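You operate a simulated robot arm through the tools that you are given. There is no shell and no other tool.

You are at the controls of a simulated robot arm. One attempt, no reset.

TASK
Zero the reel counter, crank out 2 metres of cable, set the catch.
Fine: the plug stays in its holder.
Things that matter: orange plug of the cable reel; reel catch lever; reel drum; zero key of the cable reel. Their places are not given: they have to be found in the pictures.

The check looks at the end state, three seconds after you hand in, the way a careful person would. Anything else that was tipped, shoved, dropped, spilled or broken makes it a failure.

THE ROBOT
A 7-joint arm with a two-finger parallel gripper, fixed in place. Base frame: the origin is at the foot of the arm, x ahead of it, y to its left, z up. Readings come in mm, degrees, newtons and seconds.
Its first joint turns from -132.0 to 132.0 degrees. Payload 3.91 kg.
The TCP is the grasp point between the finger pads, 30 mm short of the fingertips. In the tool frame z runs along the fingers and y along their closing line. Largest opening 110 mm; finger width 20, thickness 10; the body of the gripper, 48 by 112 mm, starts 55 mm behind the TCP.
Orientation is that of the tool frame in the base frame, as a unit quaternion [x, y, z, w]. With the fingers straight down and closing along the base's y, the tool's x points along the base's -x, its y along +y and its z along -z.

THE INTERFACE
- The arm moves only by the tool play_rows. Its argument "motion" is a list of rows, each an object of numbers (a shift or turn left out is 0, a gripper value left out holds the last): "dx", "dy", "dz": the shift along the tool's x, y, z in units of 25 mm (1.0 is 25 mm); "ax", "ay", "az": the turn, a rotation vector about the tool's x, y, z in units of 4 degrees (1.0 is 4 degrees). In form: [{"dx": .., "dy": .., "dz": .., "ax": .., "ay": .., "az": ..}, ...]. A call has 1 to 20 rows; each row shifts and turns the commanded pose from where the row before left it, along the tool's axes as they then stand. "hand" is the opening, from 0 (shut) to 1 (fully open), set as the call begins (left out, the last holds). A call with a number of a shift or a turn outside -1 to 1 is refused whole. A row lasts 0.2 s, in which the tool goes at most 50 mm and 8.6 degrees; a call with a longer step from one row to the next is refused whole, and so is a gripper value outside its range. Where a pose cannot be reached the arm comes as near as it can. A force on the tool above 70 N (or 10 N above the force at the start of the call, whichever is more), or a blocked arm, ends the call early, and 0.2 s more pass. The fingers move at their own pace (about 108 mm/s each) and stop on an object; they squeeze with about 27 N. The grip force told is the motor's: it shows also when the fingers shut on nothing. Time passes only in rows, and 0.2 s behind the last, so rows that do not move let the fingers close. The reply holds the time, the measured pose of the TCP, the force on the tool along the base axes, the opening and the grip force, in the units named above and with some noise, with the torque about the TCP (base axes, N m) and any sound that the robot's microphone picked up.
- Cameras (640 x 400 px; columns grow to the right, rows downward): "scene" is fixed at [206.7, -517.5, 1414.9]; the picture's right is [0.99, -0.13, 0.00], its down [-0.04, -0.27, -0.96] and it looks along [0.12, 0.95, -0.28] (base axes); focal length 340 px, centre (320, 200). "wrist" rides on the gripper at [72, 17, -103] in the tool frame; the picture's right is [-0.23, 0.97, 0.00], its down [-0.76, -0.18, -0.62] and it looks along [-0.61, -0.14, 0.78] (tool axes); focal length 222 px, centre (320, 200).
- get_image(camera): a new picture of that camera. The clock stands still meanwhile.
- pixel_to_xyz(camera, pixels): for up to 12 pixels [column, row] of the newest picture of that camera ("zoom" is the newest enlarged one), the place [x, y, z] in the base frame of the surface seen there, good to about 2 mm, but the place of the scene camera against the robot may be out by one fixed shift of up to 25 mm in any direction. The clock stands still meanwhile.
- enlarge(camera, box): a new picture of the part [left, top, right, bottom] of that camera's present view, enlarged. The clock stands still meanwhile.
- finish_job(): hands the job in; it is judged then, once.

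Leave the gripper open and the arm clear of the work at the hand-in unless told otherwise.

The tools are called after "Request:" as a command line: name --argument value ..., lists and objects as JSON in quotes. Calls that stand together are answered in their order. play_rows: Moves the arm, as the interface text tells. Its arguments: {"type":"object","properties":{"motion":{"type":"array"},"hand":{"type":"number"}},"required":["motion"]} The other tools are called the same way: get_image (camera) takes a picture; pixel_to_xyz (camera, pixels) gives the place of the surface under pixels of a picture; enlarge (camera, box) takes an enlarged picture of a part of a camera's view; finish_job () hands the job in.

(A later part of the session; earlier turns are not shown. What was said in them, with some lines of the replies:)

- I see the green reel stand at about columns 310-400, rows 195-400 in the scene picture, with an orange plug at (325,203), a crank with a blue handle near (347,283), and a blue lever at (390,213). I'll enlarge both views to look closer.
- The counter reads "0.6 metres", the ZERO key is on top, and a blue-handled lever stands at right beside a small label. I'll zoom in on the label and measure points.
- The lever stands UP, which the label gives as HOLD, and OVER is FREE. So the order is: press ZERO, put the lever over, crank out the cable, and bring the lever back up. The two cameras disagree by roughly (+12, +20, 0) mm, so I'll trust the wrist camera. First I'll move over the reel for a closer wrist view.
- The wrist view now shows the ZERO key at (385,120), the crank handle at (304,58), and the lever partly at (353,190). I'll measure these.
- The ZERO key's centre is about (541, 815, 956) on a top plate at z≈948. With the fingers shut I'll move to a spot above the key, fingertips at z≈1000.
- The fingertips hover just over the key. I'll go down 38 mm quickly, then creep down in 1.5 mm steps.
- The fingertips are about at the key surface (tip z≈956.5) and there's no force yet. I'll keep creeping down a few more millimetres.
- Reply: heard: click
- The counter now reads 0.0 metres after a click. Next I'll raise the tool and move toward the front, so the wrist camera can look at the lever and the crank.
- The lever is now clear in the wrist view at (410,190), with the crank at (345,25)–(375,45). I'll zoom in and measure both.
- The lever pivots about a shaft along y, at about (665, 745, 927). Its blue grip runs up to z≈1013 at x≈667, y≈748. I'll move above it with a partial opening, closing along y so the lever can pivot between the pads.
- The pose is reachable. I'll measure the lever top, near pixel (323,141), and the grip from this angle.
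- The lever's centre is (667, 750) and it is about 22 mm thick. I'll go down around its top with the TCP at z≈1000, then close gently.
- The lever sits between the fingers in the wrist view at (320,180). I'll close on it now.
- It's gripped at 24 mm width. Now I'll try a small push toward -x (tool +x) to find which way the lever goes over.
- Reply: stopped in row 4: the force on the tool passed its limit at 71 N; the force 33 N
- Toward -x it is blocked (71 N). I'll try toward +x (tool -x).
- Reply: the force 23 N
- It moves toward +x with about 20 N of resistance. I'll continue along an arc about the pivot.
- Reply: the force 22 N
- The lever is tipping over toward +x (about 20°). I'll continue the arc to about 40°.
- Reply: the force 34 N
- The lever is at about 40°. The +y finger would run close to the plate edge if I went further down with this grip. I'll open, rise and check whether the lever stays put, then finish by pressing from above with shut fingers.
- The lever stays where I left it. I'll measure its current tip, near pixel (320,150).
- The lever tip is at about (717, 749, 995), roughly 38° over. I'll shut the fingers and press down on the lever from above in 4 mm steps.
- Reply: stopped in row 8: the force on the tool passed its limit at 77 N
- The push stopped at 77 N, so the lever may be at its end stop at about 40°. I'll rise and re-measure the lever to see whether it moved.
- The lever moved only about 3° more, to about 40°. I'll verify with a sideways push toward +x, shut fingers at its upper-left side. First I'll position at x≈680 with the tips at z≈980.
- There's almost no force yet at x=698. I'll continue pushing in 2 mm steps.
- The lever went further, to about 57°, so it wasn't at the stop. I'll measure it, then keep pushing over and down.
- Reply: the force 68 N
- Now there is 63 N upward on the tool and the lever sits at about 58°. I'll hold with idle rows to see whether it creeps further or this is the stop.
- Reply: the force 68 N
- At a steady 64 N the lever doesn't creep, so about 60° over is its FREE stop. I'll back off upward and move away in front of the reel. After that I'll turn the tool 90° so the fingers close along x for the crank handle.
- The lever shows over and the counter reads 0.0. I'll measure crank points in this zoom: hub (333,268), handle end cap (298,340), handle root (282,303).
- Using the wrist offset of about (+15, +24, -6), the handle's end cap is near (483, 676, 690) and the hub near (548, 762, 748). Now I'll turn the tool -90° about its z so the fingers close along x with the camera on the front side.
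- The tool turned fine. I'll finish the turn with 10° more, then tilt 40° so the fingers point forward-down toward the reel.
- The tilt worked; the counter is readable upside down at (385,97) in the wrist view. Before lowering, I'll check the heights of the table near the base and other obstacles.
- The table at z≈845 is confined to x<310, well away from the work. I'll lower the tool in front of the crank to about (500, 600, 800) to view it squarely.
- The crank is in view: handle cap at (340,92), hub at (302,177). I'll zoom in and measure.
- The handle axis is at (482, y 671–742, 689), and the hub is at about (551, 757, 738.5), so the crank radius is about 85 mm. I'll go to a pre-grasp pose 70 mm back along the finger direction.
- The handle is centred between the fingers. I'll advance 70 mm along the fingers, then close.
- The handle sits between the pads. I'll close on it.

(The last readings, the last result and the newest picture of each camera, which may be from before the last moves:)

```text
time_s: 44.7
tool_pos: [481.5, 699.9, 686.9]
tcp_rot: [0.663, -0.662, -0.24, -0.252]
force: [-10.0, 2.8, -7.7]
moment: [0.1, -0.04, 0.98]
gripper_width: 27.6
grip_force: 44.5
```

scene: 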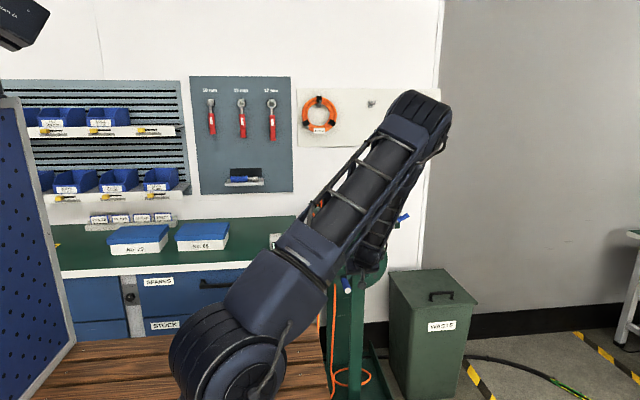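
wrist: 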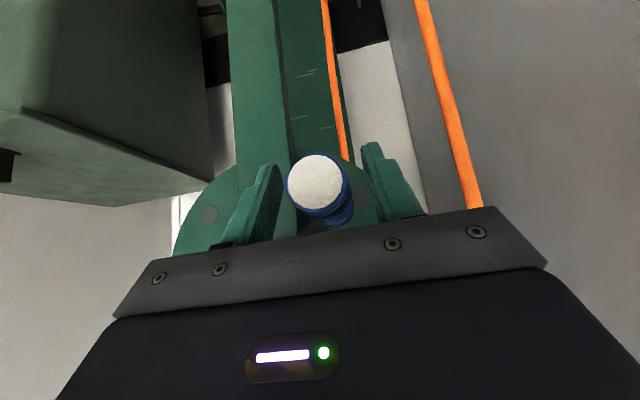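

I have the handle at 27.6 mm width. The cable leaves the drum on its left side going down, so paying out should be counter-clockwise seen from the front: handle down, then right. I'll test a 20° arc.

Request:
play_rows --motion '[{"dx": 0.153, "dy": -0.184, "dz": 0.178}, {"dx": 0.142, "dy": -0.204, "dz": 0.166}, {"dx": 0.13, "dy": -0.222, "dz": 0.152}, {"dx": 0.116, "dy": -0.238, "dz": 0.136}, {}]'

Request:
get_image --camera "wrist"

Request:
get_image --camera "scene"

```text
time_s: 45.9
tool_pos: [502.5, 699.9, 667.0]
tcp_rot: [0.663, -0.663, -0.24, -0.252]
force: [-16.0, -6.1, -26.7]
moment: [0.07, -0.06, 0.9]
gripper_width: 27.7
grip_force: 44.9
```

```text
taken
```

wrist: 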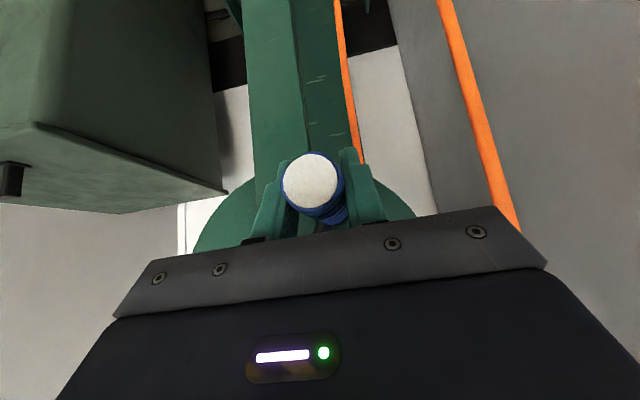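

```text
taken
```

scene: 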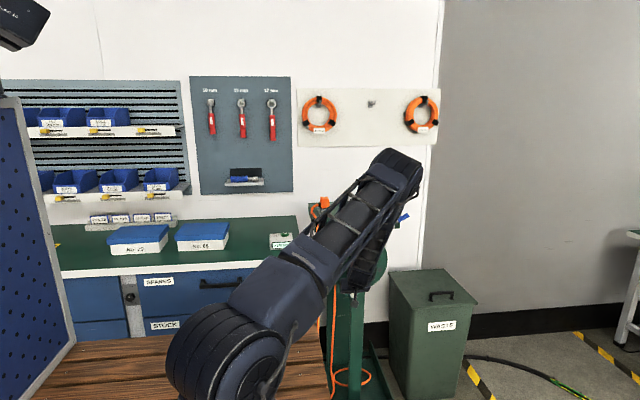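

The crank follows: the handle moved from 216° to 236° with small tangential load, and I'm pulling about 2 mm too far inward. I'll correct the radius and continue 60° along the arc.

Request:
play_rows --motion '[{"dx": 0.21, "dy": -0.459, "dz": 0.246}, {"dx": 0.133, "dy": -0.563, "dz": 0.157}, {"dx": 0.066, "dy": -0.591, "dz": 0.081}, {"dx": -0.002, "dy": -0.6, "dz": 0.002}, {"dx": -0.071, "dy": -0.59, "dz": -0.076}, {"dx": -0.137, "dy": -0.564, "dz": -0.153}, {}]'

Request:
get_image --camera "wrist"

Request:
get_image --camera "scene"

```text
time_s: 47.5
tool_pos: [589.1, 699.3, 662.3]
tcp_rot: [0.663, -0.663, -0.24, -0.253]
force: [-1.8, -47.6, 4.4]
moment: [0.56, 0.01, 0.72]
gripper_width: 27.5
grip_force: 45.6
```

```text
taken
```

wrist: 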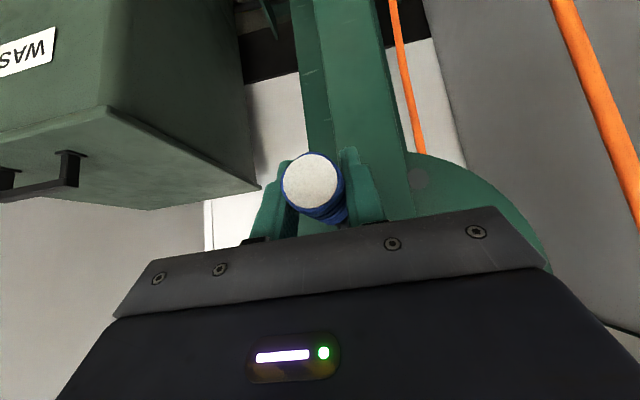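

```text
taken
```

scene: 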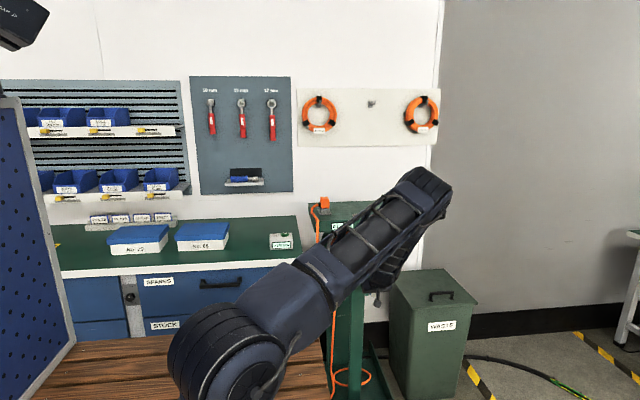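

The force reads -48 N along y, which is odd, though the crank is turning freely. I'll wait briefly and re-read it.

Request:
play_rows --motion '[{}, {}]'

Request:
enlarge --camera "wrist" --box '[240, 130, 400, 250]'

Request:
enlarge --camera "scene" --box '[300, 170, 440, 300]'

```text
time_s: 48.1
tool_pos: [588.3, 698.7, 661.7]
tcp_rot: [-0.663, 0.663, 0.24, 0.253]
force: [-0.1, -49.1, 4.2]
moment: [0.1, 0.02, 0.75]
gripper_width: 27.7
grip_force: 45.2
```

```text
3.33 times, centred on (320, 190) of wrist
```

zoom: 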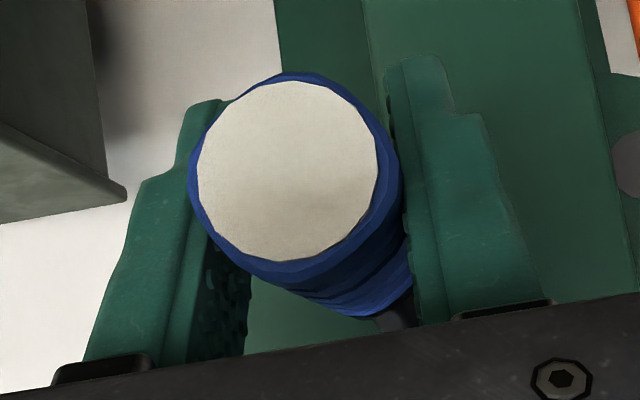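

```text
3.08 times, centred on (370, 235) of scene
```

zoom: 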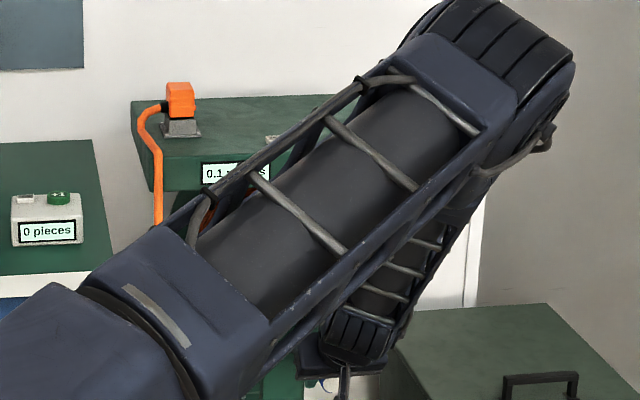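

The counter shows 0.1 metres after 80°, so the direction is right and one turn is about 0.5 m. The y-force persists, so I'll ease the command 3 mm in -y to relieve it.

Request:
play_rows --motion '[{"dx": 0.045, "dz": -0.039}, {"dx": 0.045, "dz": -0.039}, {}]'

```text
time_s: 48.9
tool_pos: [588.4, 698.3, 661.0]
tcp_rot: [0.663, -0.661, -0.241, -0.254]
force: [15.7, 30.4, -33.2]
moment: [0.71, 0.03, 0.81]
gripper_width: 27.7
grip_force: 44.5
```

That over-corrected a little (stiffness is about 25 N/mm), so I'll add back 1.2 mm and continue the arc from 296° to 356°.

Request:
play_rows --motion '[{"dx": -0.235, "dy": -0.52, "dz": -0.194}, {"dx": -0.255, "dy": -0.459, "dz": -0.29}, {"dx": -0.303, "dy": -0.386, "dz": -0.346}, {"dx": -0.342, "dy": -0.3, "dz": -0.392}, {"dx": -0.37, "dy": -0.206, "dz": -0.425}, {"dx": -0.388, "dy": -0.104, "dz": -0.446}, {}]'

Request:
get_image --camera "wrist"

```text
time_s: 50.5
tool_pos: [634.6, 698.7, 732.3]
tcp_rot: [0.664, -0.662, -0.241, -0.252]
force: [-22.2, 27.0, 0.5]
moment: [-0.01, -0.04, 0.97]
gripper_width: 27.7
grip_force: 45.2
```

```text
taken
```

wrist: 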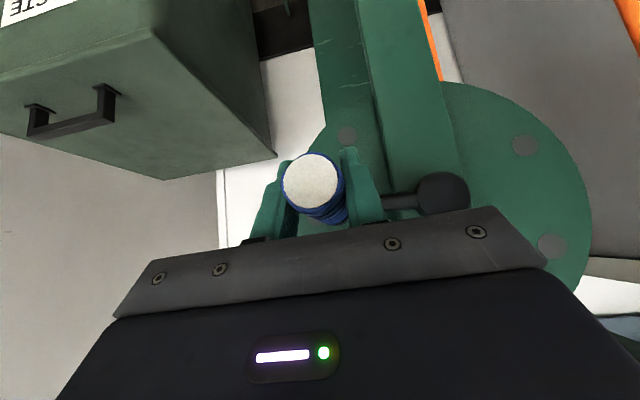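

Fitting the measured points gives centre (550, 737) and radius 84.7. I'll apply this small correction and continue from 356° to 56°.

Request:
play_rows --motion '[{"dx": -0.384, "dy": 0.093, "dz": -0.382}, {"dx": -0.381, "dy": 0.102, "dz": -0.44}, {"dx": -0.363, "dy": 0.202, "dz": -0.421}, {"dx": -0.335, "dy": 0.296, "dz": -0.388}, {"dx": -0.296, "dy": 0.379, "dz": -0.344}, {"dx": -0.247, "dy": 0.452, "dz": -0.289}, {}]'

Request:
get_image --camera "wrist"

Request:
get_image --camera "scene"

```text
time_s: 52.1
tool_pos: [599.3, 698.3, 808.1]
tcp_rot: [0.663, -0.662, -0.24, -0.252]
force: [3.1, -12.3, 3.4]
moment: [-0.5, -0.01, 0.82]
gripper_width: 27.7
grip_force: 44.5
```

```text
taken
```

wrist: 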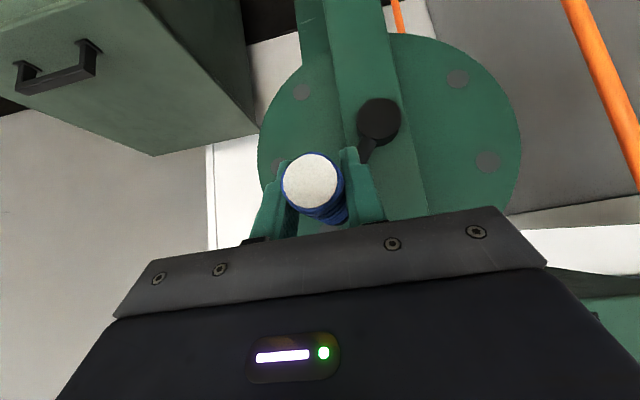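

```text
taken
```

scene: 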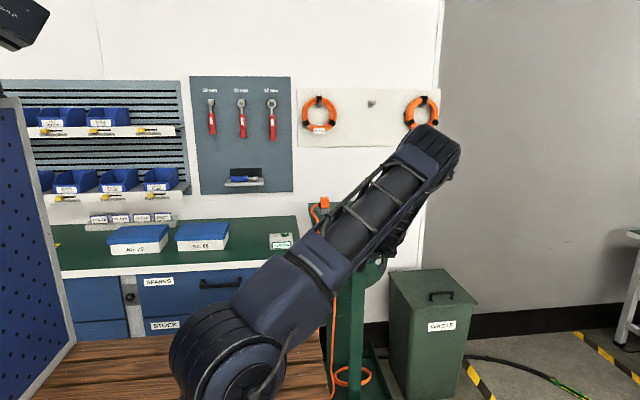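

Forces are small now and the handle is at 55°. I'll continue from 56° over the top to 116°.

Request:
play_rows --motion '[{"dx": -0.192, "dy": 0.513, "dz": -0.225}, {"dx": -0.131, "dy": 0.556, "dz": -0.155}, {"dx": -0.065, "dy": 0.584, "dz": -0.08}, {"dx": 0.002, "dy": 0.593, "dz": -0.002}, {"dx": 0.07, "dy": 0.583, "dz": 0.075}, {"dx": 0.135, "dy": 0.557, "dz": 0.151}, {}]'

Request:
enlarge --camera "scene" --box '[290, 170, 430, 300]'

```text
time_s: 53.7
tool_pos: [511.3, 698.4, 813.8]
tcp_rot: [0.663, -0.662, -0.24, -0.253]
force: [1.1, 5.6, -5.5]
moment: [-0.45, 0.04, 1.14]
gripper_width: 27.5
grip_force: 44.9
```

```text
3.08 times, centred on (360, 235) of scene
```

zoom: 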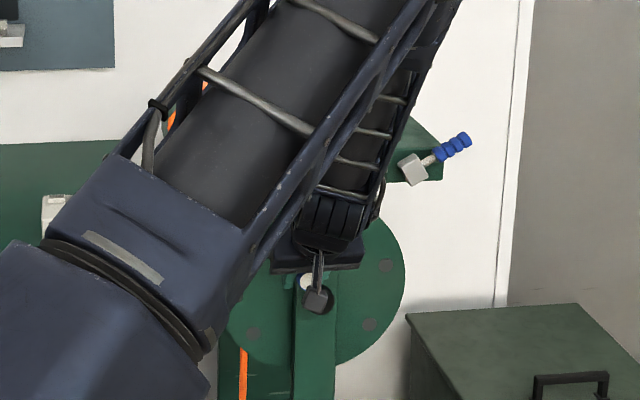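

Forces are low and the handle is at 117°. I'll continue 12 steps to 236°, which makes just over a full turn since the start.

Request:
play_rows --motion '[{"dx": 0.197, "dy": 0.514, "dz": 0.222}, {"dx": 0.252, "dy": 0.453, "dz": 0.286}, {"dx": 0.299, "dy": 0.381, "dz": 0.342}, {"dx": 0.338, "dy": 0.296, "dz": 0.387}, {"dx": 0.365, "dy": 0.203, "dz": 0.42}, {"dx": 0.383, "dy": 0.103, "dz": 0.44}, {"dx": 0.388, "dy": 0, "dz": 0.447}, {"dx": 0.382, "dy": -0.103, "dz": 0.441}, {"dx": 0.364, "dy": -0.202, "dz": 0.422}, {"dx": 0.336, "dy": -0.296, "dz": 0.389}, {"dx": 0.296, "dy": -0.38, "dz": 0.345}, {"dx": 0.248, "dy": -0.453, "dz": 0.289}, {}]'

Request:
get_image --camera "wrist"

Request:
enlarge --camera "scene" --box '[290, 170, 430, 300]'

```text
time_s: 56.5
tool_pos: [502.0, 697.8, 667.8]
tcp_rot: [-0.661, 0.663, 0.241, 0.256]
force: [26.6, -13.1, 38.9]
moment: [0.05, 0.03, 0.68]
gripper_width: 27.5
grip_force: 45.0
```

```text
taken
```

wrist: 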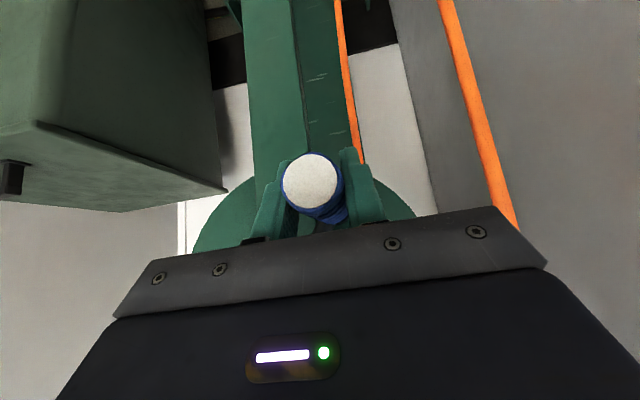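

```text
3.08 times, centred on (360, 235) of scene
```

zoom: 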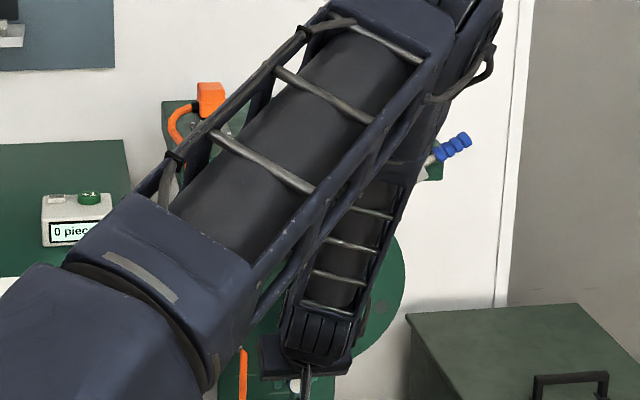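

The first 380° is done. I'll correct slightly inward and go on to 296°, where the counter was visible past the arm last time.

Request:
play_rows --motion '[{"dx": 0.148, "dy": -0.558, "dz": 0.174}, {"dx": 0.131, "dy": -0.556, "dz": 0.155}, {"dx": 0.065, "dy": -0.584, "dz": 0.08}, {"dx": -0.002, "dy": -0.593, "dz": 0.002}, {"dx": -0.07, "dy": -0.583, "dz": -0.075}, {"dx": -0.135, "dy": -0.557, "dz": -0.151}, {}]'

Request:
enlarge --camera "scene" --box '[300, 190, 400, 250]'

```text
time_s: 58.1
tool_pos: [587.8, 697.9, 663.4]
tcp_rot: [0.663, -0.663, -0.24, -0.253]
force: [1.3, 9.0, -1.1]
moment: [0.54, 0.02, 0.55]
gripper_width: 27.7
grip_force: 44.9
```

```text
6.40 times, centred on (350, 220) of scene
```

zoom: 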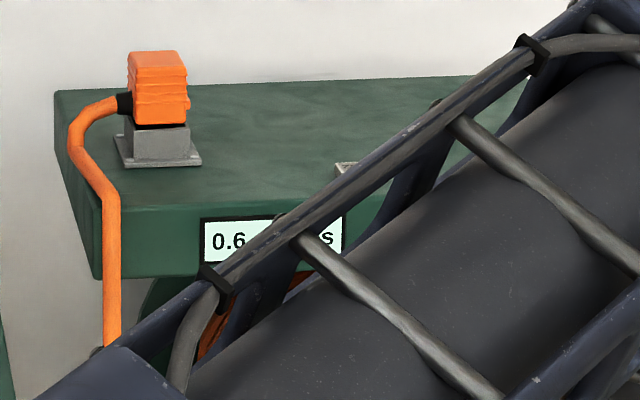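

The counter reads 0.6 after 440°, which is about 0.49–0.5 m per turn, so 4 turns should give 2.0 m. I'll continue 18 steps from 296° to 116°.

Request:
play_rows --motion '[{"dx": -0.197, "dy": -0.514, "dz": -0.222}, {"dx": -0.252, "dy": -0.453, "dz": -0.286}, {"dx": -0.299, "dy": -0.381, "dz": -0.342}, {"dx": -0.338, "dy": -0.296, "dz": -0.387}, {"dx": -0.365, "dy": -0.203, "dz": -0.42}, {"dx": -0.383, "dy": -0.103, "dz": -0.44}, {"dx": -0.388, "dy": 0, "dz": -0.447}, {"dx": -0.382, "dy": 0.103, "dz": -0.441}, {"dx": -0.364, "dy": 0.202, "dz": -0.422}, {"dx": -0.336, "dy": 0.296, "dz": -0.389}, {"dx": -0.296, "dy": 0.38, "dz": -0.345}, {"dx": -0.248, "dy": 0.453, "dz": -0.289}, {}]'

```text
time_s: 60.9
tool_pos: [597.3, 699.1, 807.3]
tcp_rot: [-0.663, 0.663, 0.239, 0.252]
force: [-7.3, -35.1, -14.7]
moment: [-0.27, -0.01, 0.82]
gripper_width: 27.6
grip_force: 45.1
```

There is a small y-drift (-35 N). I'll correct 1 mm in -y and continue from 56° to 176°.

Request:
play_rows --motion '[{"dx": -0.162, "dy": 0.513, "dz": -0.251}, {"dx": -0.131, "dy": 0.556, "dz": -0.155}, {"dx": -0.065, "dy": 0.584, "dz": -0.08}, {"dx": 0.002, "dy": 0.593, "dz": -0.002}, {"dx": 0.07, "dy": 0.583, "dz": 0.075}, {"dx": 0.135, "dy": 0.557, "dz": 0.151}, {"dx": 0.197, "dy": 0.514, "dz": 0.222}, {"dx": 0.252, "dy": 0.453, "dz": 0.286}, {"dx": 0.299, "dy": 0.381, "dz": 0.342}, {"dx": 0.338, "dy": 0.296, "dz": 0.387}, {"dx": 0.365, "dy": 0.203, "dz": 0.42}, {"dx": 0.383, "dy": 0.103, "dz": 0.44}, {}]'

```text
time_s: 63.7
tool_pos: [465.9, 698.6, 743.7]
tcp_rot: [0.663, -0.662, -0.242, -0.254]
force: [7.6, 7.9, -0.6]
moment: [-0.06, 0.01, 0.78]
gripper_width: 27.6
grip_force: 45.0
```

The handle is at 176° with low forces. I'll continue 12 steps to 296° and read the counter.

Request:
play_rows --motion '[{"dx": 0.388, "dy": 0, "dz": 0.447}, {"dx": 0.382, "dy": -0.103, "dz": 0.441}, {"dx": 0.364, "dy": -0.202, "dz": 0.422}, {"dx": 0.336, "dy": -0.296, "dz": 0.389}, {"dx": 0.296, "dy": -0.38, "dz": 0.345}, {"dx": 0.248, "dy": -0.453, "dz": 0.289}, {"dx": 0.192, "dy": -0.513, "dz": 0.225}, {"dx": 0.131, "dy": -0.556, "dz": 0.155}, {"dx": 0.065, "dy": -0.584, "dz": 0.08}, {"dx": -0.002, "dy": -0.593, "dz": 0.002}, {"dx": -0.07, "dy": -0.583, "dz": -0.075}, {"dx": -0.135, "dy": -0.557, "dz": -0.151}, {}]'

Request:
enlarge --camera "scene" --box '[300, 190, 400, 250]'

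```text
time_s: 66.5
tool_pos: [587.4, 699.3, 661.1]
tcp_rot: [0.663, -0.662, -0.24, -0.253]
force: [-5.8, -9.1, 14.6]
moment: [0.42, -0.02, 0.48]
gripper_width: 27.4
grip_force: 44.5
```

```text
6.40 times, centred on (350, 220) of scene
```

zoom: 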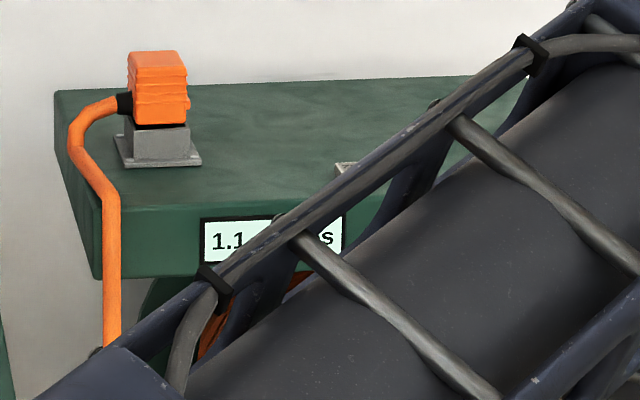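

It reads 1.1 at 800°, consistent with 0.5 m per turn. I'll continue with another turn, first 12 steps to 56°.

Request:
play_rows --motion '[{"dx": -0.197, "dy": -0.514, "dz": -0.222}, {"dx": -0.252, "dy": -0.453, "dz": -0.286}, {"dx": -0.299, "dy": -0.381, "dz": -0.342}, {"dx": -0.338, "dy": -0.296, "dz": -0.387}, {"dx": -0.365, "dy": -0.203, "dz": -0.42}, {"dx": -0.383, "dy": -0.103, "dz": -0.44}, {"dx": -0.388, "dy": 0, "dz": -0.447}, {"dx": -0.382, "dy": 0.103, "dz": -0.441}, {"dx": -0.364, "dy": 0.202, "dz": -0.422}, {"dx": -0.336, "dy": 0.296, "dz": -0.389}, {"dx": -0.296, "dy": 0.38, "dz": -0.345}, {"dx": -0.248, "dy": 0.453, "dz": -0.289}, {}]'

```text
time_s: 69.3
tool_pos: [597.8, 698.2, 808.8]
tcp_rot: [0.663, -0.663, -0.24, -0.252]
force: [-8.7, 10.0, -12.2]
moment: [-0.08, -0.02, 0.82]
gripper_width: 27.6
grip_force: 45.1
```

Forces are low and the handle is at 56°. I'll continue 12 steps to 176°.

Request:
play_rows --motion '[{"dx": -0.192, "dy": 0.513, "dz": -0.225}, {"dx": -0.131, "dy": 0.556, "dz": -0.155}, {"dx": -0.065, "dy": 0.584, "dz": -0.08}, {"dx": 0.002, "dy": 0.593, "dz": -0.002}, {"dx": 0.07, "dy": 0.583, "dz": 0.075}, {"dx": 0.135, "dy": 0.557, "dz": 0.151}, {"dx": 0.197, "dy": 0.514, "dz": 0.222}, {"dx": 0.252, "dy": 0.453, "dz": 0.286}, {"dx": 0.299, "dy": 0.381, "dz": 0.342}, {"dx": 0.338, "dy": 0.296, "dz": 0.387}, {"dx": 0.365, "dy": 0.203, "dz": 0.42}, {"dx": 0.383, "dy": 0.103, "dz": 0.44}, {}]'

```text
time_s: 72.1
tool_pos: [465.7, 699.2, 744.2]
tcp_rot: [0.663, -0.663, -0.24, -0.253]
force: [-5.4, -24.3, -1.4]
moment: [-0.37, -0.01, 0.73]
gripper_width: 27.6
grip_force: 44.6
```

At 176° now. With a 0.8 mm y correction, I'll continue 12 steps to 296° and read the counter.

Request:
play_rows --motion '[{"dx": 0.412, "dy": 0, "dz": 0.426}, {"dx": 0.382, "dy": -0.103, "dz": 0.441}, {"dx": 0.364, "dy": -0.202, "dz": 0.422}, {"dx": 0.336, "dy": -0.296, "dz": 0.389}, {"dx": 0.296, "dy": -0.38, "dz": 0.345}, {"dx": 0.248, "dy": -0.453, "dz": 0.289}, {"dx": 0.192, "dy": -0.513, "dz": 0.225}, {"dx": 0.131, "dy": -0.556, "dz": 0.155}, {"dx": 0.065, "dy": -0.584, "dz": 0.08}, {"dx": -0.002, "dy": -0.593, "dz": 0.002}, {"dx": -0.07, "dy": -0.583, "dz": -0.075}, {"dx": -0.135, "dy": -0.557, "dz": -0.151}, {}]'

Request:
enlarge --camera "scene" --box '[300, 190, 400, 250]'

```text
time_s: 74.9
tool_pos: [589.5, 698.2, 661.2]
tcp_rot: [-0.663, 0.663, 0.239, 0.253]
force: [7.0, 17.0, -11.6]
moment: [0.78, -0.02, 0.33]
gripper_width: 27.6
grip_force: 45.4
```

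```text
6.40 times, centred on (350, 220) of scene
```

zoom: 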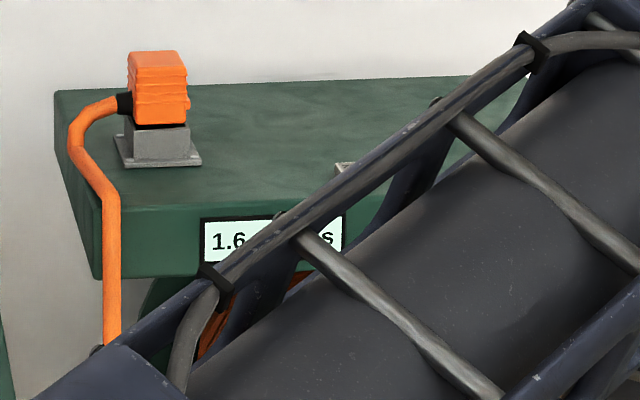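

It reads 1.6 at 1160°. There are 280° left to 4 full turns. I'll do 12 steps to 56° now.

Request:
play_rows --motion '[{"dx": -0.197, "dy": -0.514, "dz": -0.222}, {"dx": -0.252, "dy": -0.453, "dz": -0.286}, {"dx": -0.299, "dy": -0.381, "dz": -0.342}, {"dx": -0.338, "dy": -0.296, "dz": -0.387}, {"dx": -0.365, "dy": -0.203, "dz": -0.42}, {"dx": -0.383, "dy": -0.103, "dz": -0.44}, {"dx": -0.388, "dy": 0, "dz": -0.447}, {"dx": -0.382, "dy": 0.103, "dz": -0.441}, {"dx": -0.364, "dy": 0.202, "dz": -0.422}, {"dx": -0.336, "dy": 0.296, "dz": -0.389}, {"dx": -0.296, "dy": 0.38, "dz": -0.345}, {"dx": -0.248, "dy": 0.453, "dz": -0.289}, {}]'

```text
time_s: 77.7
tool_pos: [597.9, 696.3, 809.1]
tcp_rot: [0.663, -0.663, -0.241, -0.252]
force: [0.3, 4.0, -0.2]
moment: [-0.32, -0.01, 0.83]
gripper_width: 27.3
grip_force: 45.2
```

Forces are near zero at 56°. Now 16 steps to about 216°, the starting angle, which completes four turns.

Request:
play_rows --motion '[{"dx": -0.192, "dy": 0.513, "dz": -0.225}, {"dx": -0.131, "dy": 0.556, "dz": -0.155}, {"dx": -0.065, "dy": 0.584, "dz": -0.08}, {"dx": 0.002, "dy": 0.593, "dz": -0.002}, {"dx": 0.07, "dy": 0.583, "dz": 0.075}, {"dx": 0.135, "dy": 0.557, "dz": 0.151}, {"dx": 0.197, "dy": 0.514, "dz": 0.222}, {"dx": 0.252, "dy": 0.453, "dz": 0.286}, {"dx": 0.299, "dy": 0.381, "dz": 0.342}, {"dx": 0.338, "dy": 0.296, "dz": 0.387}, {"dx": 0.365, "dy": 0.203, "dz": 0.42}, {"dx": 0.383, "dy": 0.103, "dz": 0.44}, {"dx": 0.388, "dy": 0, "dz": 0.447}, {"dx": 0.382, "dy": -0.103, "dz": 0.441}, {"dx": 0.364, "dy": -0.202, "dz": 0.422}, {"dx": 0.336, "dy": -0.296, "dz": 0.389}, {}]'

Request:
enlarge --camera "scene" --box '[300, 190, 400, 250]'

Request:
get_image --camera "wrist"

```text
time_s: 81.3
tool_pos: [480.0, 697.5, 689.6]
tcp_rot: [0.663, -0.662, -0.241, -0.253]
force: [2.2, 31.7, 1.4]
moment: [0.01, 0.0, 0.74]
gripper_width: 27.6
grip_force: 44.9
```

```text
6.40 times, centred on (350, 220) of scene
```

zoom: 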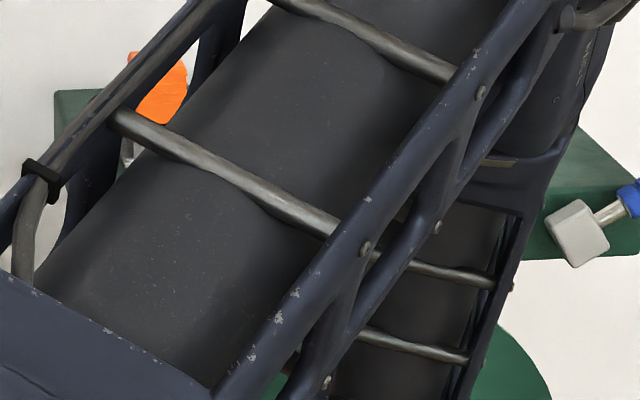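

```text
taken
```

wrist: 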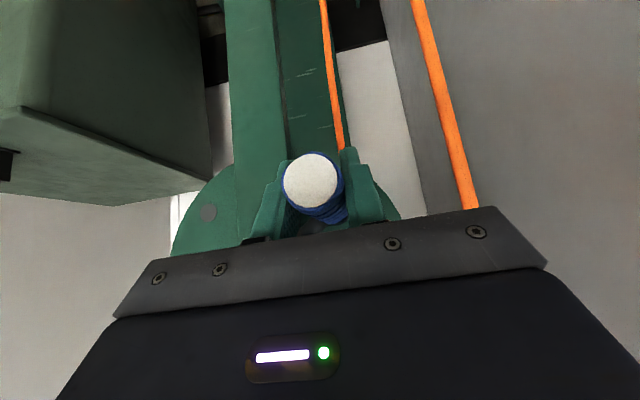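

The handle is back at its starting angle (480, 690), exactly 4 turns on. I'll release it by opening the fingers and check that the crank stays still.

Request:
play_rows --motion '[{}, {}, {}]' --hand 0.5

Request:
get_image --camera "wrist"

```text
time_s: 82.1
tool_pos: [480.1, 697.3, 688.4]
tcp_rot: [0.663, -0.663, -0.24, -0.253]
force: [0.4, -0.6, -0.2]
moment: [0.0, 0.0, 0.03]
gripper_width: 55.0
grip_force: 0.1
```

```text
taken
```

wrist: 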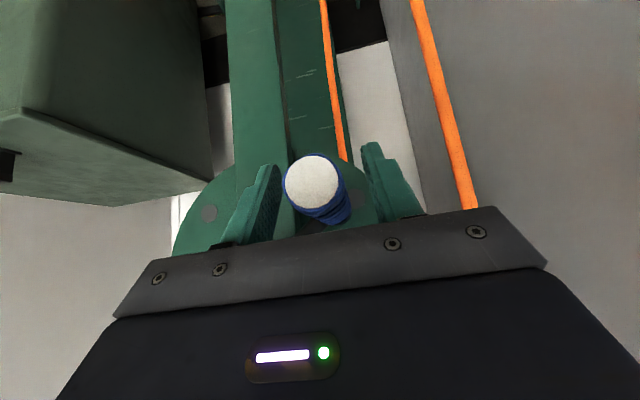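

The crank holds still with the fingers clear on both sides. I'll retract straight back along the finger direction, then rise.

Request:
play_rows --motion '[{"dz": -0.5}, {"dz": -0.8}, {"dz": -1}, {"dz": -1}, {"dz": -1}, {"dz": -1}, {}]' --hand 0.5

Request:
get_image --camera "wrist"

Request:
get_image --camera "scene"

```text
time_s: 83.7
tool_pos: [478.5, 608.9, 788.5]
tcp_rot: [0.663, -0.662, -0.24, -0.253]
force: [-0.3, -0.5, 0.3]
moment: [0.01, 0.04, 0.03]
gripper_width: 55.0
grip_force: 0.1
```

```text
taken
```

wrist: 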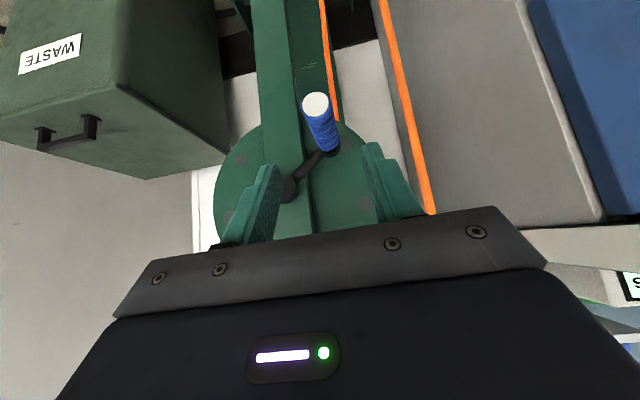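

```text
taken
```

scene: 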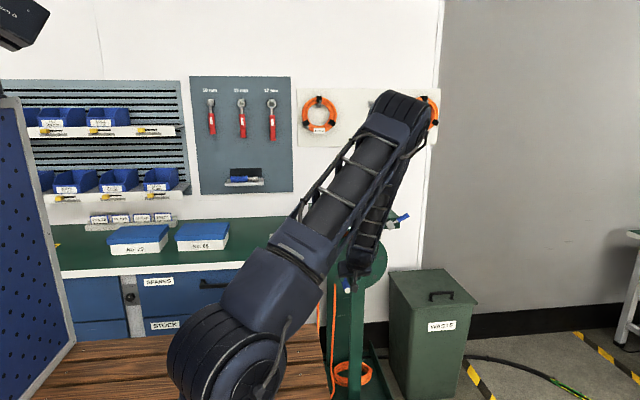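

I'm clear of the crank. I'll rise to about (557, 590, 1089), where both cameras can read the counter.

Request:
play_rows --motion '[{"dx": -0.56, "dy": -0.258, "dz": -0.732}, {"dx": -0.56, "dy": -0.258, "dz": -0.732}, {"dx": -0.56, "dy": -0.258, "dz": -0.732}, {"dx": -0.56, "dy": -0.258, "dz": -0.732}, {"dx": -0.56, "dy": -0.258, "dz": -0.732}, {"dx": -0.56, "dy": -0.258, "dz": -0.732}, {"dx": -0.56, "dy": -0.258, "dz": -0.732}, {"dx": -0.56, "dy": -0.258, "dz": -0.732}, {"dx": -0.56, "dy": -0.258, "dz": -0.732}, {"dx": -0.56, "dy": -0.258, "dz": -0.732}, {"dx": -0.56, "dy": -0.258, "dz": -0.732}, {"dx": -0.56, "dy": -0.258, "dz": -0.732}, {"dx": -0.56, "dy": -0.258, "dz": -0.732}, {}]' --hand 0.5

Request:
get_image --camera "wrist"

Request:
enlarge --camera "scene" --box '[290, 180, 420, 310]'

```text
time_s: 86.7
tool_pos: [557.8, 590.4, 1087.6]
tcp_rot: [0.663, -0.662, -0.241, -0.253]
force: [-0.2, 0.2, -0.4]
moment: [0.0, 0.0, -0.02]
gripper_width: 55.1
grip_force: 0.1
```

```text
taken
```

wrist: 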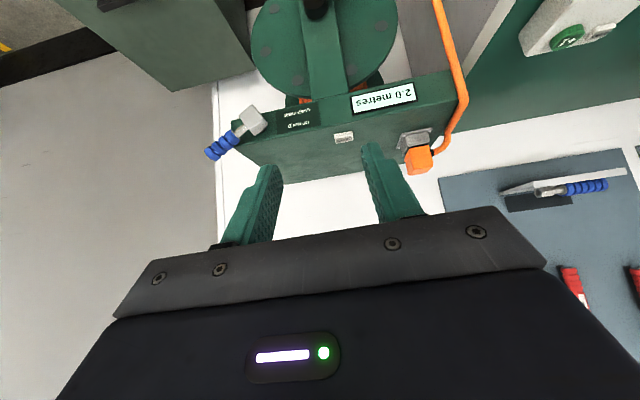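

```text
3.08 times, centred on (355, 245) of scene
```

zoom: 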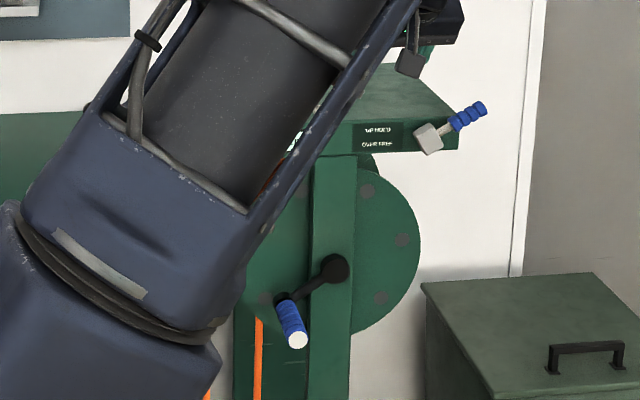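

The counter reads "2.0 metres" in the wrist view. Next I'll turn the tool back to straight down with fingers closing along y, to bring the lever up again.

Request:
play_rows --motion '[{"ay": 1}, {"ay": 1}, {"ay": 1}, {"ay": 1}, {"ay": 1}, {"ay": 1}, {"ay": 1}, {"ay": 1}, {"ay": 1}, {"ay": 1}, {"az": 1}, {"az": 1}, {"az": 1}, {"az": 1}, {"az": 1}, {"az": 1}, {"az": 1}, {"az": 1}, {"az": 1}, {"az": 1}]' --hand 0.5

Request:
play_rows --motion '[{"az": 1}, {"az": 1}, {"az": 1}, {"az": 1}, {"az": 1}, {"az": 1}, {"az": 1}, {"az": 1}, {"az": 1}, {"az": 1}, {"az": 1}, {"az": 1}, {"az": 0.5}, {}]' --hand 0.45

Request:
get_image --camera "wrist"

Request:
enlarge --camera "scene" --box '[290, 180, 420, 310]'

```text
time_s: 90.9
tool_pos: [558.4, 592.1, 1089.1]
tcp_rot: [-0.419, 0.908, 0.003, 0.011]
force: [0.9, 0.7, 0.1]
moment: [-0.04, 0.01, -0.02]
gripper_width: 55.0
grip_force: 0.0
```

```text
time_s: 93.9
tool_pos: [559.1, 593.1, 1089.9]
tcp_rot: [0.003, 1.0, 0.008, 0.008]
force: [1.0, 0.0, 0.5]
moment: [0.02, -0.03, -0.01]
gripper_width: 49.7
grip_force: 0.0
```

```text
taken
```

wrist: 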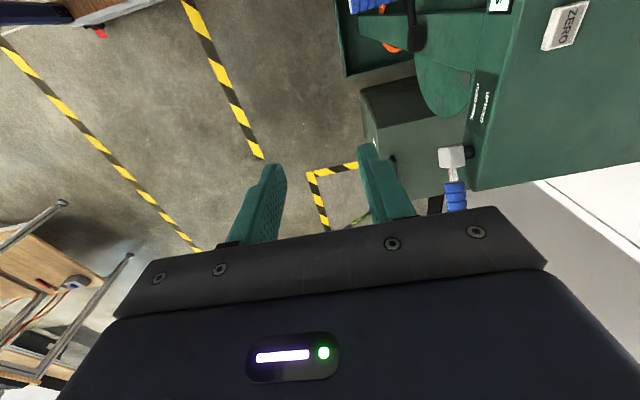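

```text
3.08 times, centred on (355, 245) of scene
```

zoom: 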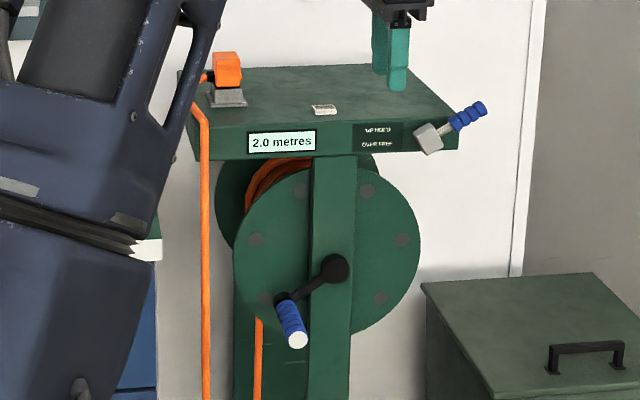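

The counter still reads 2.0 metres with the lever over. I'll move above the lever tip at about (731, 750), keeping the fingertips above z≈1020.

Request:
play_rows --motion '[{"dx": -0.86, "dy": 0.785, "dz": 0.2}, {"dx": -0.86, "dy": 0.785, "dz": 0.2}, {"dx": -0.86, "dy": 0.785, "dz": 0.2}, {"dx": -0.86, "dy": 0.785, "dz": 0.2}, {"dx": -0.86, "dy": 0.785, "dz": 0.2}, {"dx": -0.86, "dy": 0.785, "dz": 0.2}, {"dx": -0.86, "dy": 0.785, "dz": 0.2}, {"dx": -0.86, "dy": 0.785, "dz": 0.2}, {}, {}]' --hand 0.42

Request:
get_image --camera "wrist"

```text
time_s: 96.1
tool_pos: [730.7, 748.8, 1053.0]
tcp_rot: [0.002, 1.0, 0.008, 0.008]
force: [-0.2, 0.1, -0.1]
moment: [0.04, 0.02, 0.02]
gripper_width: 46.2
grip_force: 0.1
```

```text
taken
```

wrist: 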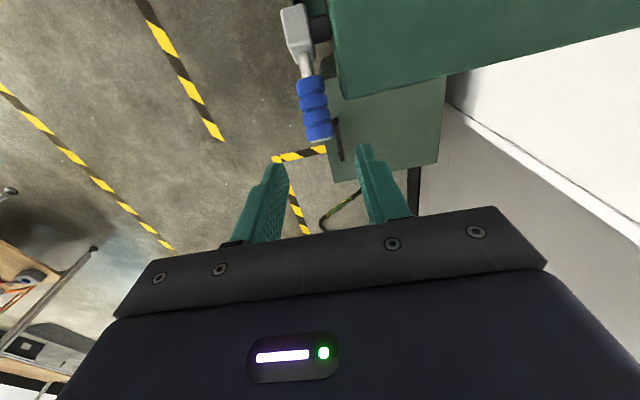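

I reached it. I'll measure the lever along its length and the plate's right edge.

Request:
enlarge --camera "wrist" --box '[260, 0, 400, 160]'

Request:
pixel_to_xyz --camera "wrist" --pixels '[[320, 136], [316, 120], [313, 100], [310, 85], [304, 65], [297, 25], [345, 95], [400, 82], [350, 90], [318, 140]]'

```text
2.50 times, centred on (330, 80) of wrist
```

zoom: 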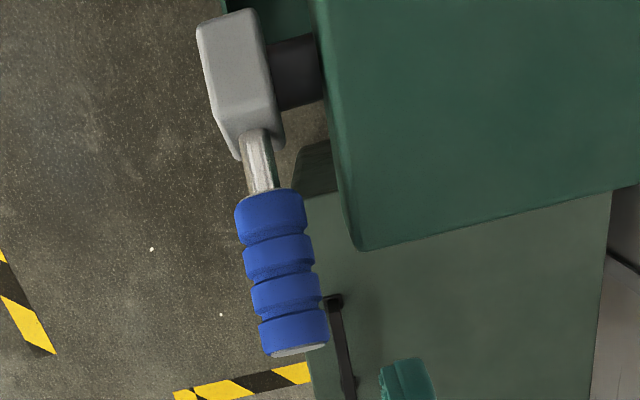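

```text
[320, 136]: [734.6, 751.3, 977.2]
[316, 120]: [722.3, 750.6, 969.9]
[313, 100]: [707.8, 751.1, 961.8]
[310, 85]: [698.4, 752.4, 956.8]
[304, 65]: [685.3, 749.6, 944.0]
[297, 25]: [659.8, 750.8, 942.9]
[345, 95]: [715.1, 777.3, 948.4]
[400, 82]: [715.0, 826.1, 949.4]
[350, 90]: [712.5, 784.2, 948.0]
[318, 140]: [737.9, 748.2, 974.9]
```

The lever lies at about 60° with its tip at (740, 967), and the plate's right edge is x≈715, so the fingers can pass beside it. I'll descend to (734, 750, 964).

Request:
play_rows --motion '[{"dx": -0.08, "dy": 0.01}, {"dz": 0.8}, {"dz": 0.8}, {"dz": 0.8}, {"dz": 0.6}, {"dz": 0.3}, {"dz": 0.27}, {}, {}]' --hand 0.4

Request:
get_image --camera "wrist"

Request:
enlarge --camera "scene" --box '[340, 150, 440, 240]'

```text
time_s: 98.1
tool_pos: [735.9, 749.8, 965.1]
tcp_rot: [0.002, 1.0, 0.007, 0.009]
force: [-0.2, -0.4, -1.0]
moment: [0.0, -0.02, 0.02]
gripper_width: 44.2
grip_force: 0.0
```

```text
taken
```

wrist: 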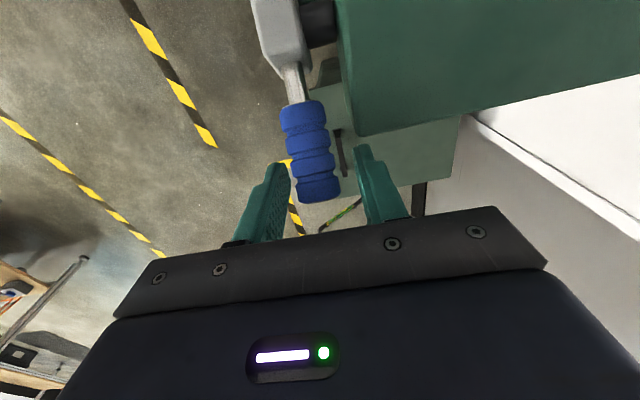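

```text
4.44 times, centred on (390, 195) of scene
```

zoom: 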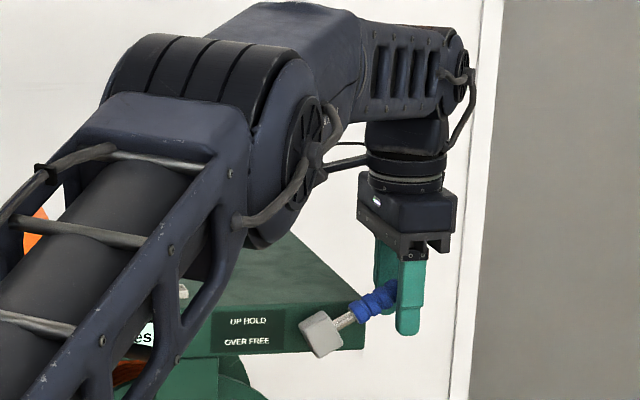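

The lever's tip is between the fingers. I'll close on it.

Request:
play_rows --motion '[{"dx": 0.06}, {}, {}]' --hand 0.1

```text
time_s: 98.9
tool_pos: [737.3, 749.9, 964.4]
tcp_rot: [0.003, 1.0, 0.007, 0.009]
force: [10.1, -1.2, -1.5]
moment: [-0.2, -0.53, 0.54]
gripper_width: 23.5
grip_force: 44.6
```

It's gripped at 23.5 mm. I'll pull the lever back along the arc, first from 60° to about 40°.

Request:
play_rows --motion '[{"dx": 0.124, "dz": -0.274}, {"dx": 0.164, "dz": -0.223}, {"dx": 0.181, "dz": -0.207}, {"dx": 0.201, "dz": -0.187}, {}]'

Request:
enlarge --camera "scene" --box '[340, 150, 440, 240]'

```text
time_s: 100.1
tool_pos: [716.6, 749.8, 986.5]
tcp_rot: [0.002, 1.0, 0.008, 0.008]
force: [16.7, 4.2, -9.2]
moment: [-0.34, -1.46, 0.61]
gripper_width: 23.8
grip_force: 45.0
```

```text
4.44 times, centred on (390, 195) of scene
```

zoom: 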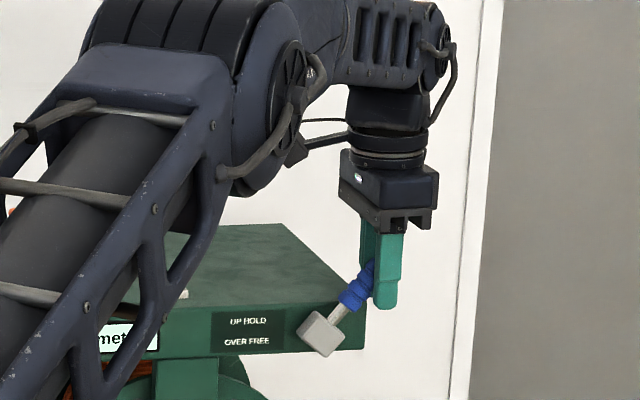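

The lever follows, now at about 39°. I'll continue the arc to about 10°.

Request:
play_rows --motion '[{"dx": 0.217, "dz": -0.172}, {"dx": 0.23, "dz": -0.152}, {"dx": 0.242, "dz": -0.132}, {"dx": 0.254, "dz": -0.108}, {"dx": 0.263, "dz": -0.088}, {"dx": 0.267, "dz": -0.064}, {}]'

Request:
enlarge --camera "scene" --box '[340, 150, 440, 240]'

```text
time_s: 101.7
tool_pos: [680.4, 748.9, 1003.8]
tcp_rot: [0.003, 1.0, 0.007, 0.008]
force: [3.1, -11.4, 0.3]
moment: [-1.92, -0.25, 0.37]
gripper_width: 24.2
grip_force: 44.8
```

```text
4.44 times, centred on (390, 195) of scene
```

zoom: 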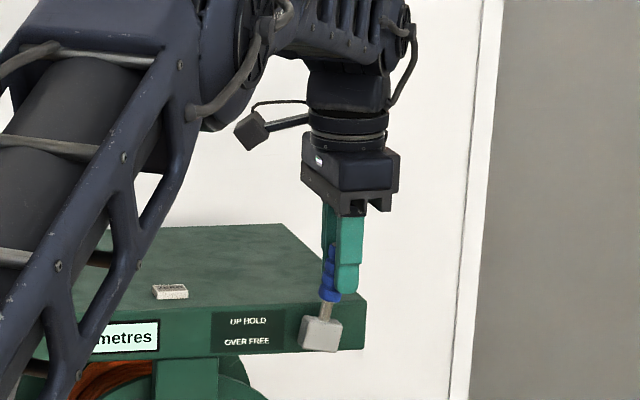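

The lever is at about 10°. I'll continue to upright in small steps until the end stop is felt.

Request:
play_rows --motion '[{"dx": 0.135, "dz": -0.02}, {"dx": 0.135, "dz": -0.02}, {"dx": 0.135, "dz": -0.01}, {"dx": 0.135, "dz": -0.01}, {"dx": 0.06}, {}]'

Request:
enlarge --camera "scene" --box '[340, 150, 440, 240]'

```text
time_s: 103.1
tool_pos: [665.9, 750.4, 1005.3]
tcp_rot: [0.003, 1.0, 0.008, 0.008]
force: [25.3, 4.0, 4.1]
moment: [-1.5, -1.91, 0.4]
gripper_width: 24.2
grip_force: 44.9
```

```text
4.44 times, centred on (390, 195) of scene
```

zoom: 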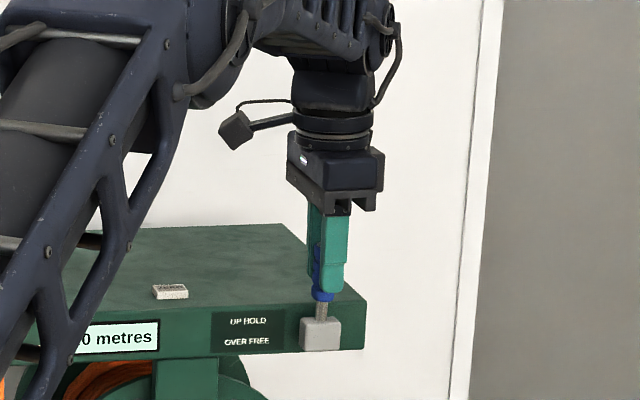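

It's upright with 25 N of resistance. I'll nudge 2 mm more to be sure it's against the stop.

Request:
play_rows --motion '[{"dx": 0.06}, {"dx": 0.04}, {}]'

```text
time_s: 103.9
tool_pos: [664.8, 749.6, 1005.0]
tcp_rot: [0.003, 1.0, 0.007, 0.01]
force: [43.4, 22.1, 7.3]
moment: [-1.2, -1.66, -0.01]
gripper_width: 24.3
grip_force: 45.3
```

The lever is at its stop (43 N, x=664.8, same as at the start). I'll open the fingers and rise straight up.

Request:
play_rows --motion '[{}, {}, {"dz": -0.6}, {"dz": -0.8}, {"dz": -0.8}, {"dz": -0.8}, {}]' --hand 0.42

Request:
get_image --camera "wrist"

Request:
enlarge --camera "scene" --box '[340, 150, 440, 240]'

```text
time_s: 105.5
tool_pos: [661.3, 746.4, 1080.9]
tcp_rot: [0.002, 1.0, 0.007, 0.009]
force: [-0.1, 0.7, -0.3]
moment: [0.02, 0.05, 0.01]
gripper_width: 46.3
grip_force: 0.1
```

```text
taken
```

wrist: 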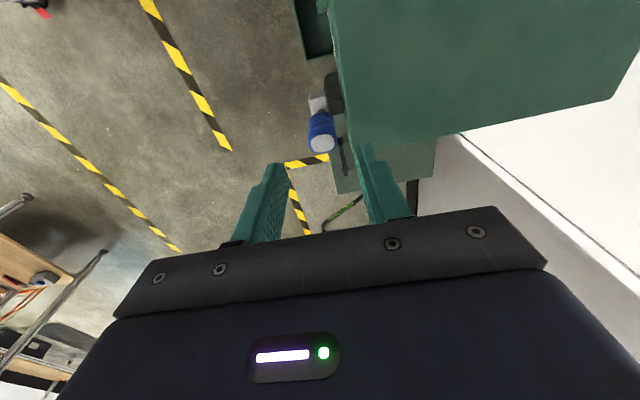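

```text
4.44 times, centred on (390, 195) of scene
```

zoom: 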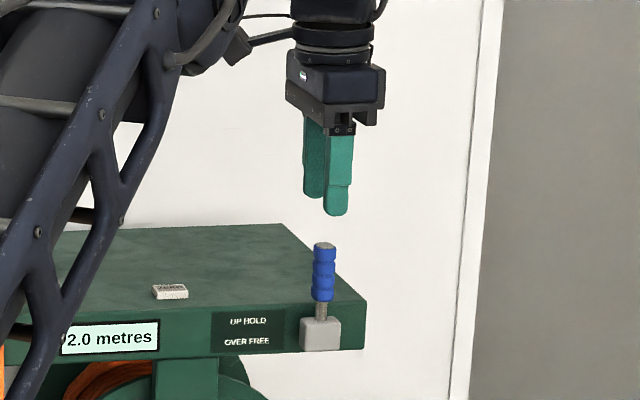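

The lever stands upright and the counter shows 2.0 metres. I'll verify the lever's top position near (320,145), then retreat toward the starting pose.

Request:
pixel_to_xyz --camera "wrist" --pixels '[[320, 144], [318, 103], [320, 128]]'

Request:
play_rows --motion '[{"dz": -1}, {"dz": -1}, {"dz": -1}, {"dz": -1, "dx": 0.5, "dy": -0.5}, {"dx": 0.9, "dy": -0.75, "dz": -0.4}, {"dx": 0.9, "dy": -0.75, "dz": -0.4}, {"dx": 0.9, "dy": -0.75, "dz": -0.4}, {"dx": 0.9, "dy": -0.75, "dz": -0.4}, {"dx": 0.9, "dy": -0.75, "dz": -0.4}, {"dx": 0.9, "dy": -0.75, "dz": -0.4}, {"dx": 0.9, "dy": -0.75, "dz": -0.4}, {"dx": 0.9, "dy": -0.75, "dz": -0.4}, {"dx": 0.9, "dy": -0.75, "dz": -0.4}, {"dx": 0.9, "dy": -0.75, "dz": -0.4}, {}]' --hand 1

Request:
get_image --camera "scene"

Request:
enlarge --camera "scene" --box '[290, 180, 420, 310]'

Request:
get_image --camera "wrist"

```text
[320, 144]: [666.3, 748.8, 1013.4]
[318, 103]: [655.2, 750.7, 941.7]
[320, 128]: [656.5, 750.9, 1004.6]
```

```text
time_s: 108.7
tool_pos: [418.6, 547.2, 1273.9]
tcp_rot: [0.003, 1.0, 0.007, 0.008]
force: [0.2, -0.2, 0.3]
moment: [-0.02, -0.01, 0.03]
gripper_width: 109.9
grip_force: 0.1
```

```text
taken
```

scene: 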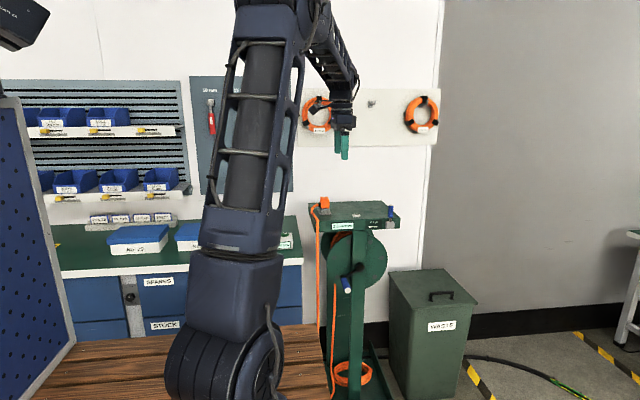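

```text
3.08 times, centred on (355, 245) of scene
```

zoom: 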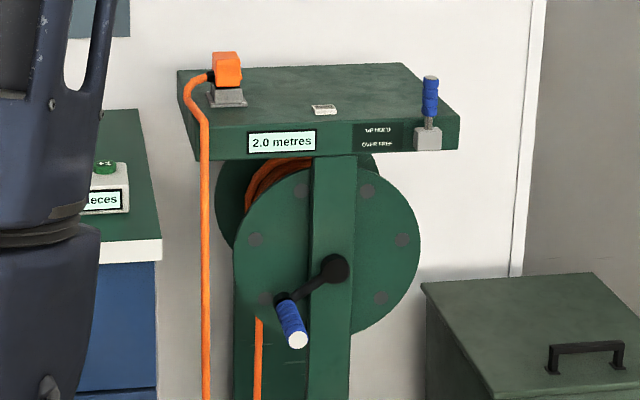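

```text
taken
```

wrist: 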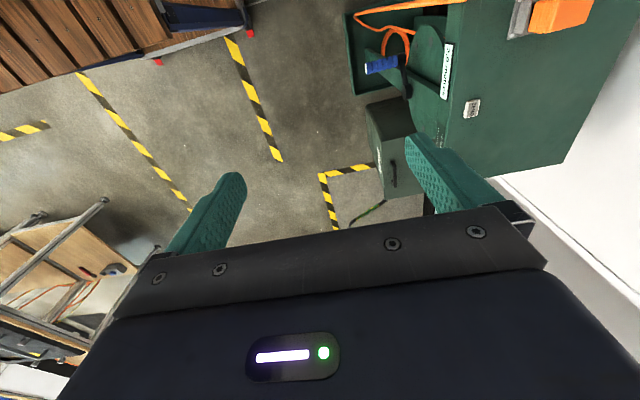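

The counter reads 2.0 metres, the lever top is at (666, 749, 1013) as at the start (UP HOLD), and the plug is in its holder. The arm is back near its start pose with the gripper open, and nothing else looks disturbed, so I'm handing in.

Request:
finish_job

```text
The job is handed in.
```

The reel job is finished and handed in; the check's verdict hasn't come back.

- **Counter:** I pressed the zero key, and the display went from 0.6 to 0.0 metres with a click.
- **Cable:** I tipped the catch lever over to FREE and cranked four full turns. The counter now reads 2.0 metres. It shows only tenths, so the exact length is known only to about 0.05 m.
- **Catch:** The lever is back upright at HOLD, pushed against its stop. Its top measures the same place as at the start.
- **Plug:** It stayed in its holder throughout.

In the last pictures nothing else was moved, and the arm is back near its start pose with the gripper open.
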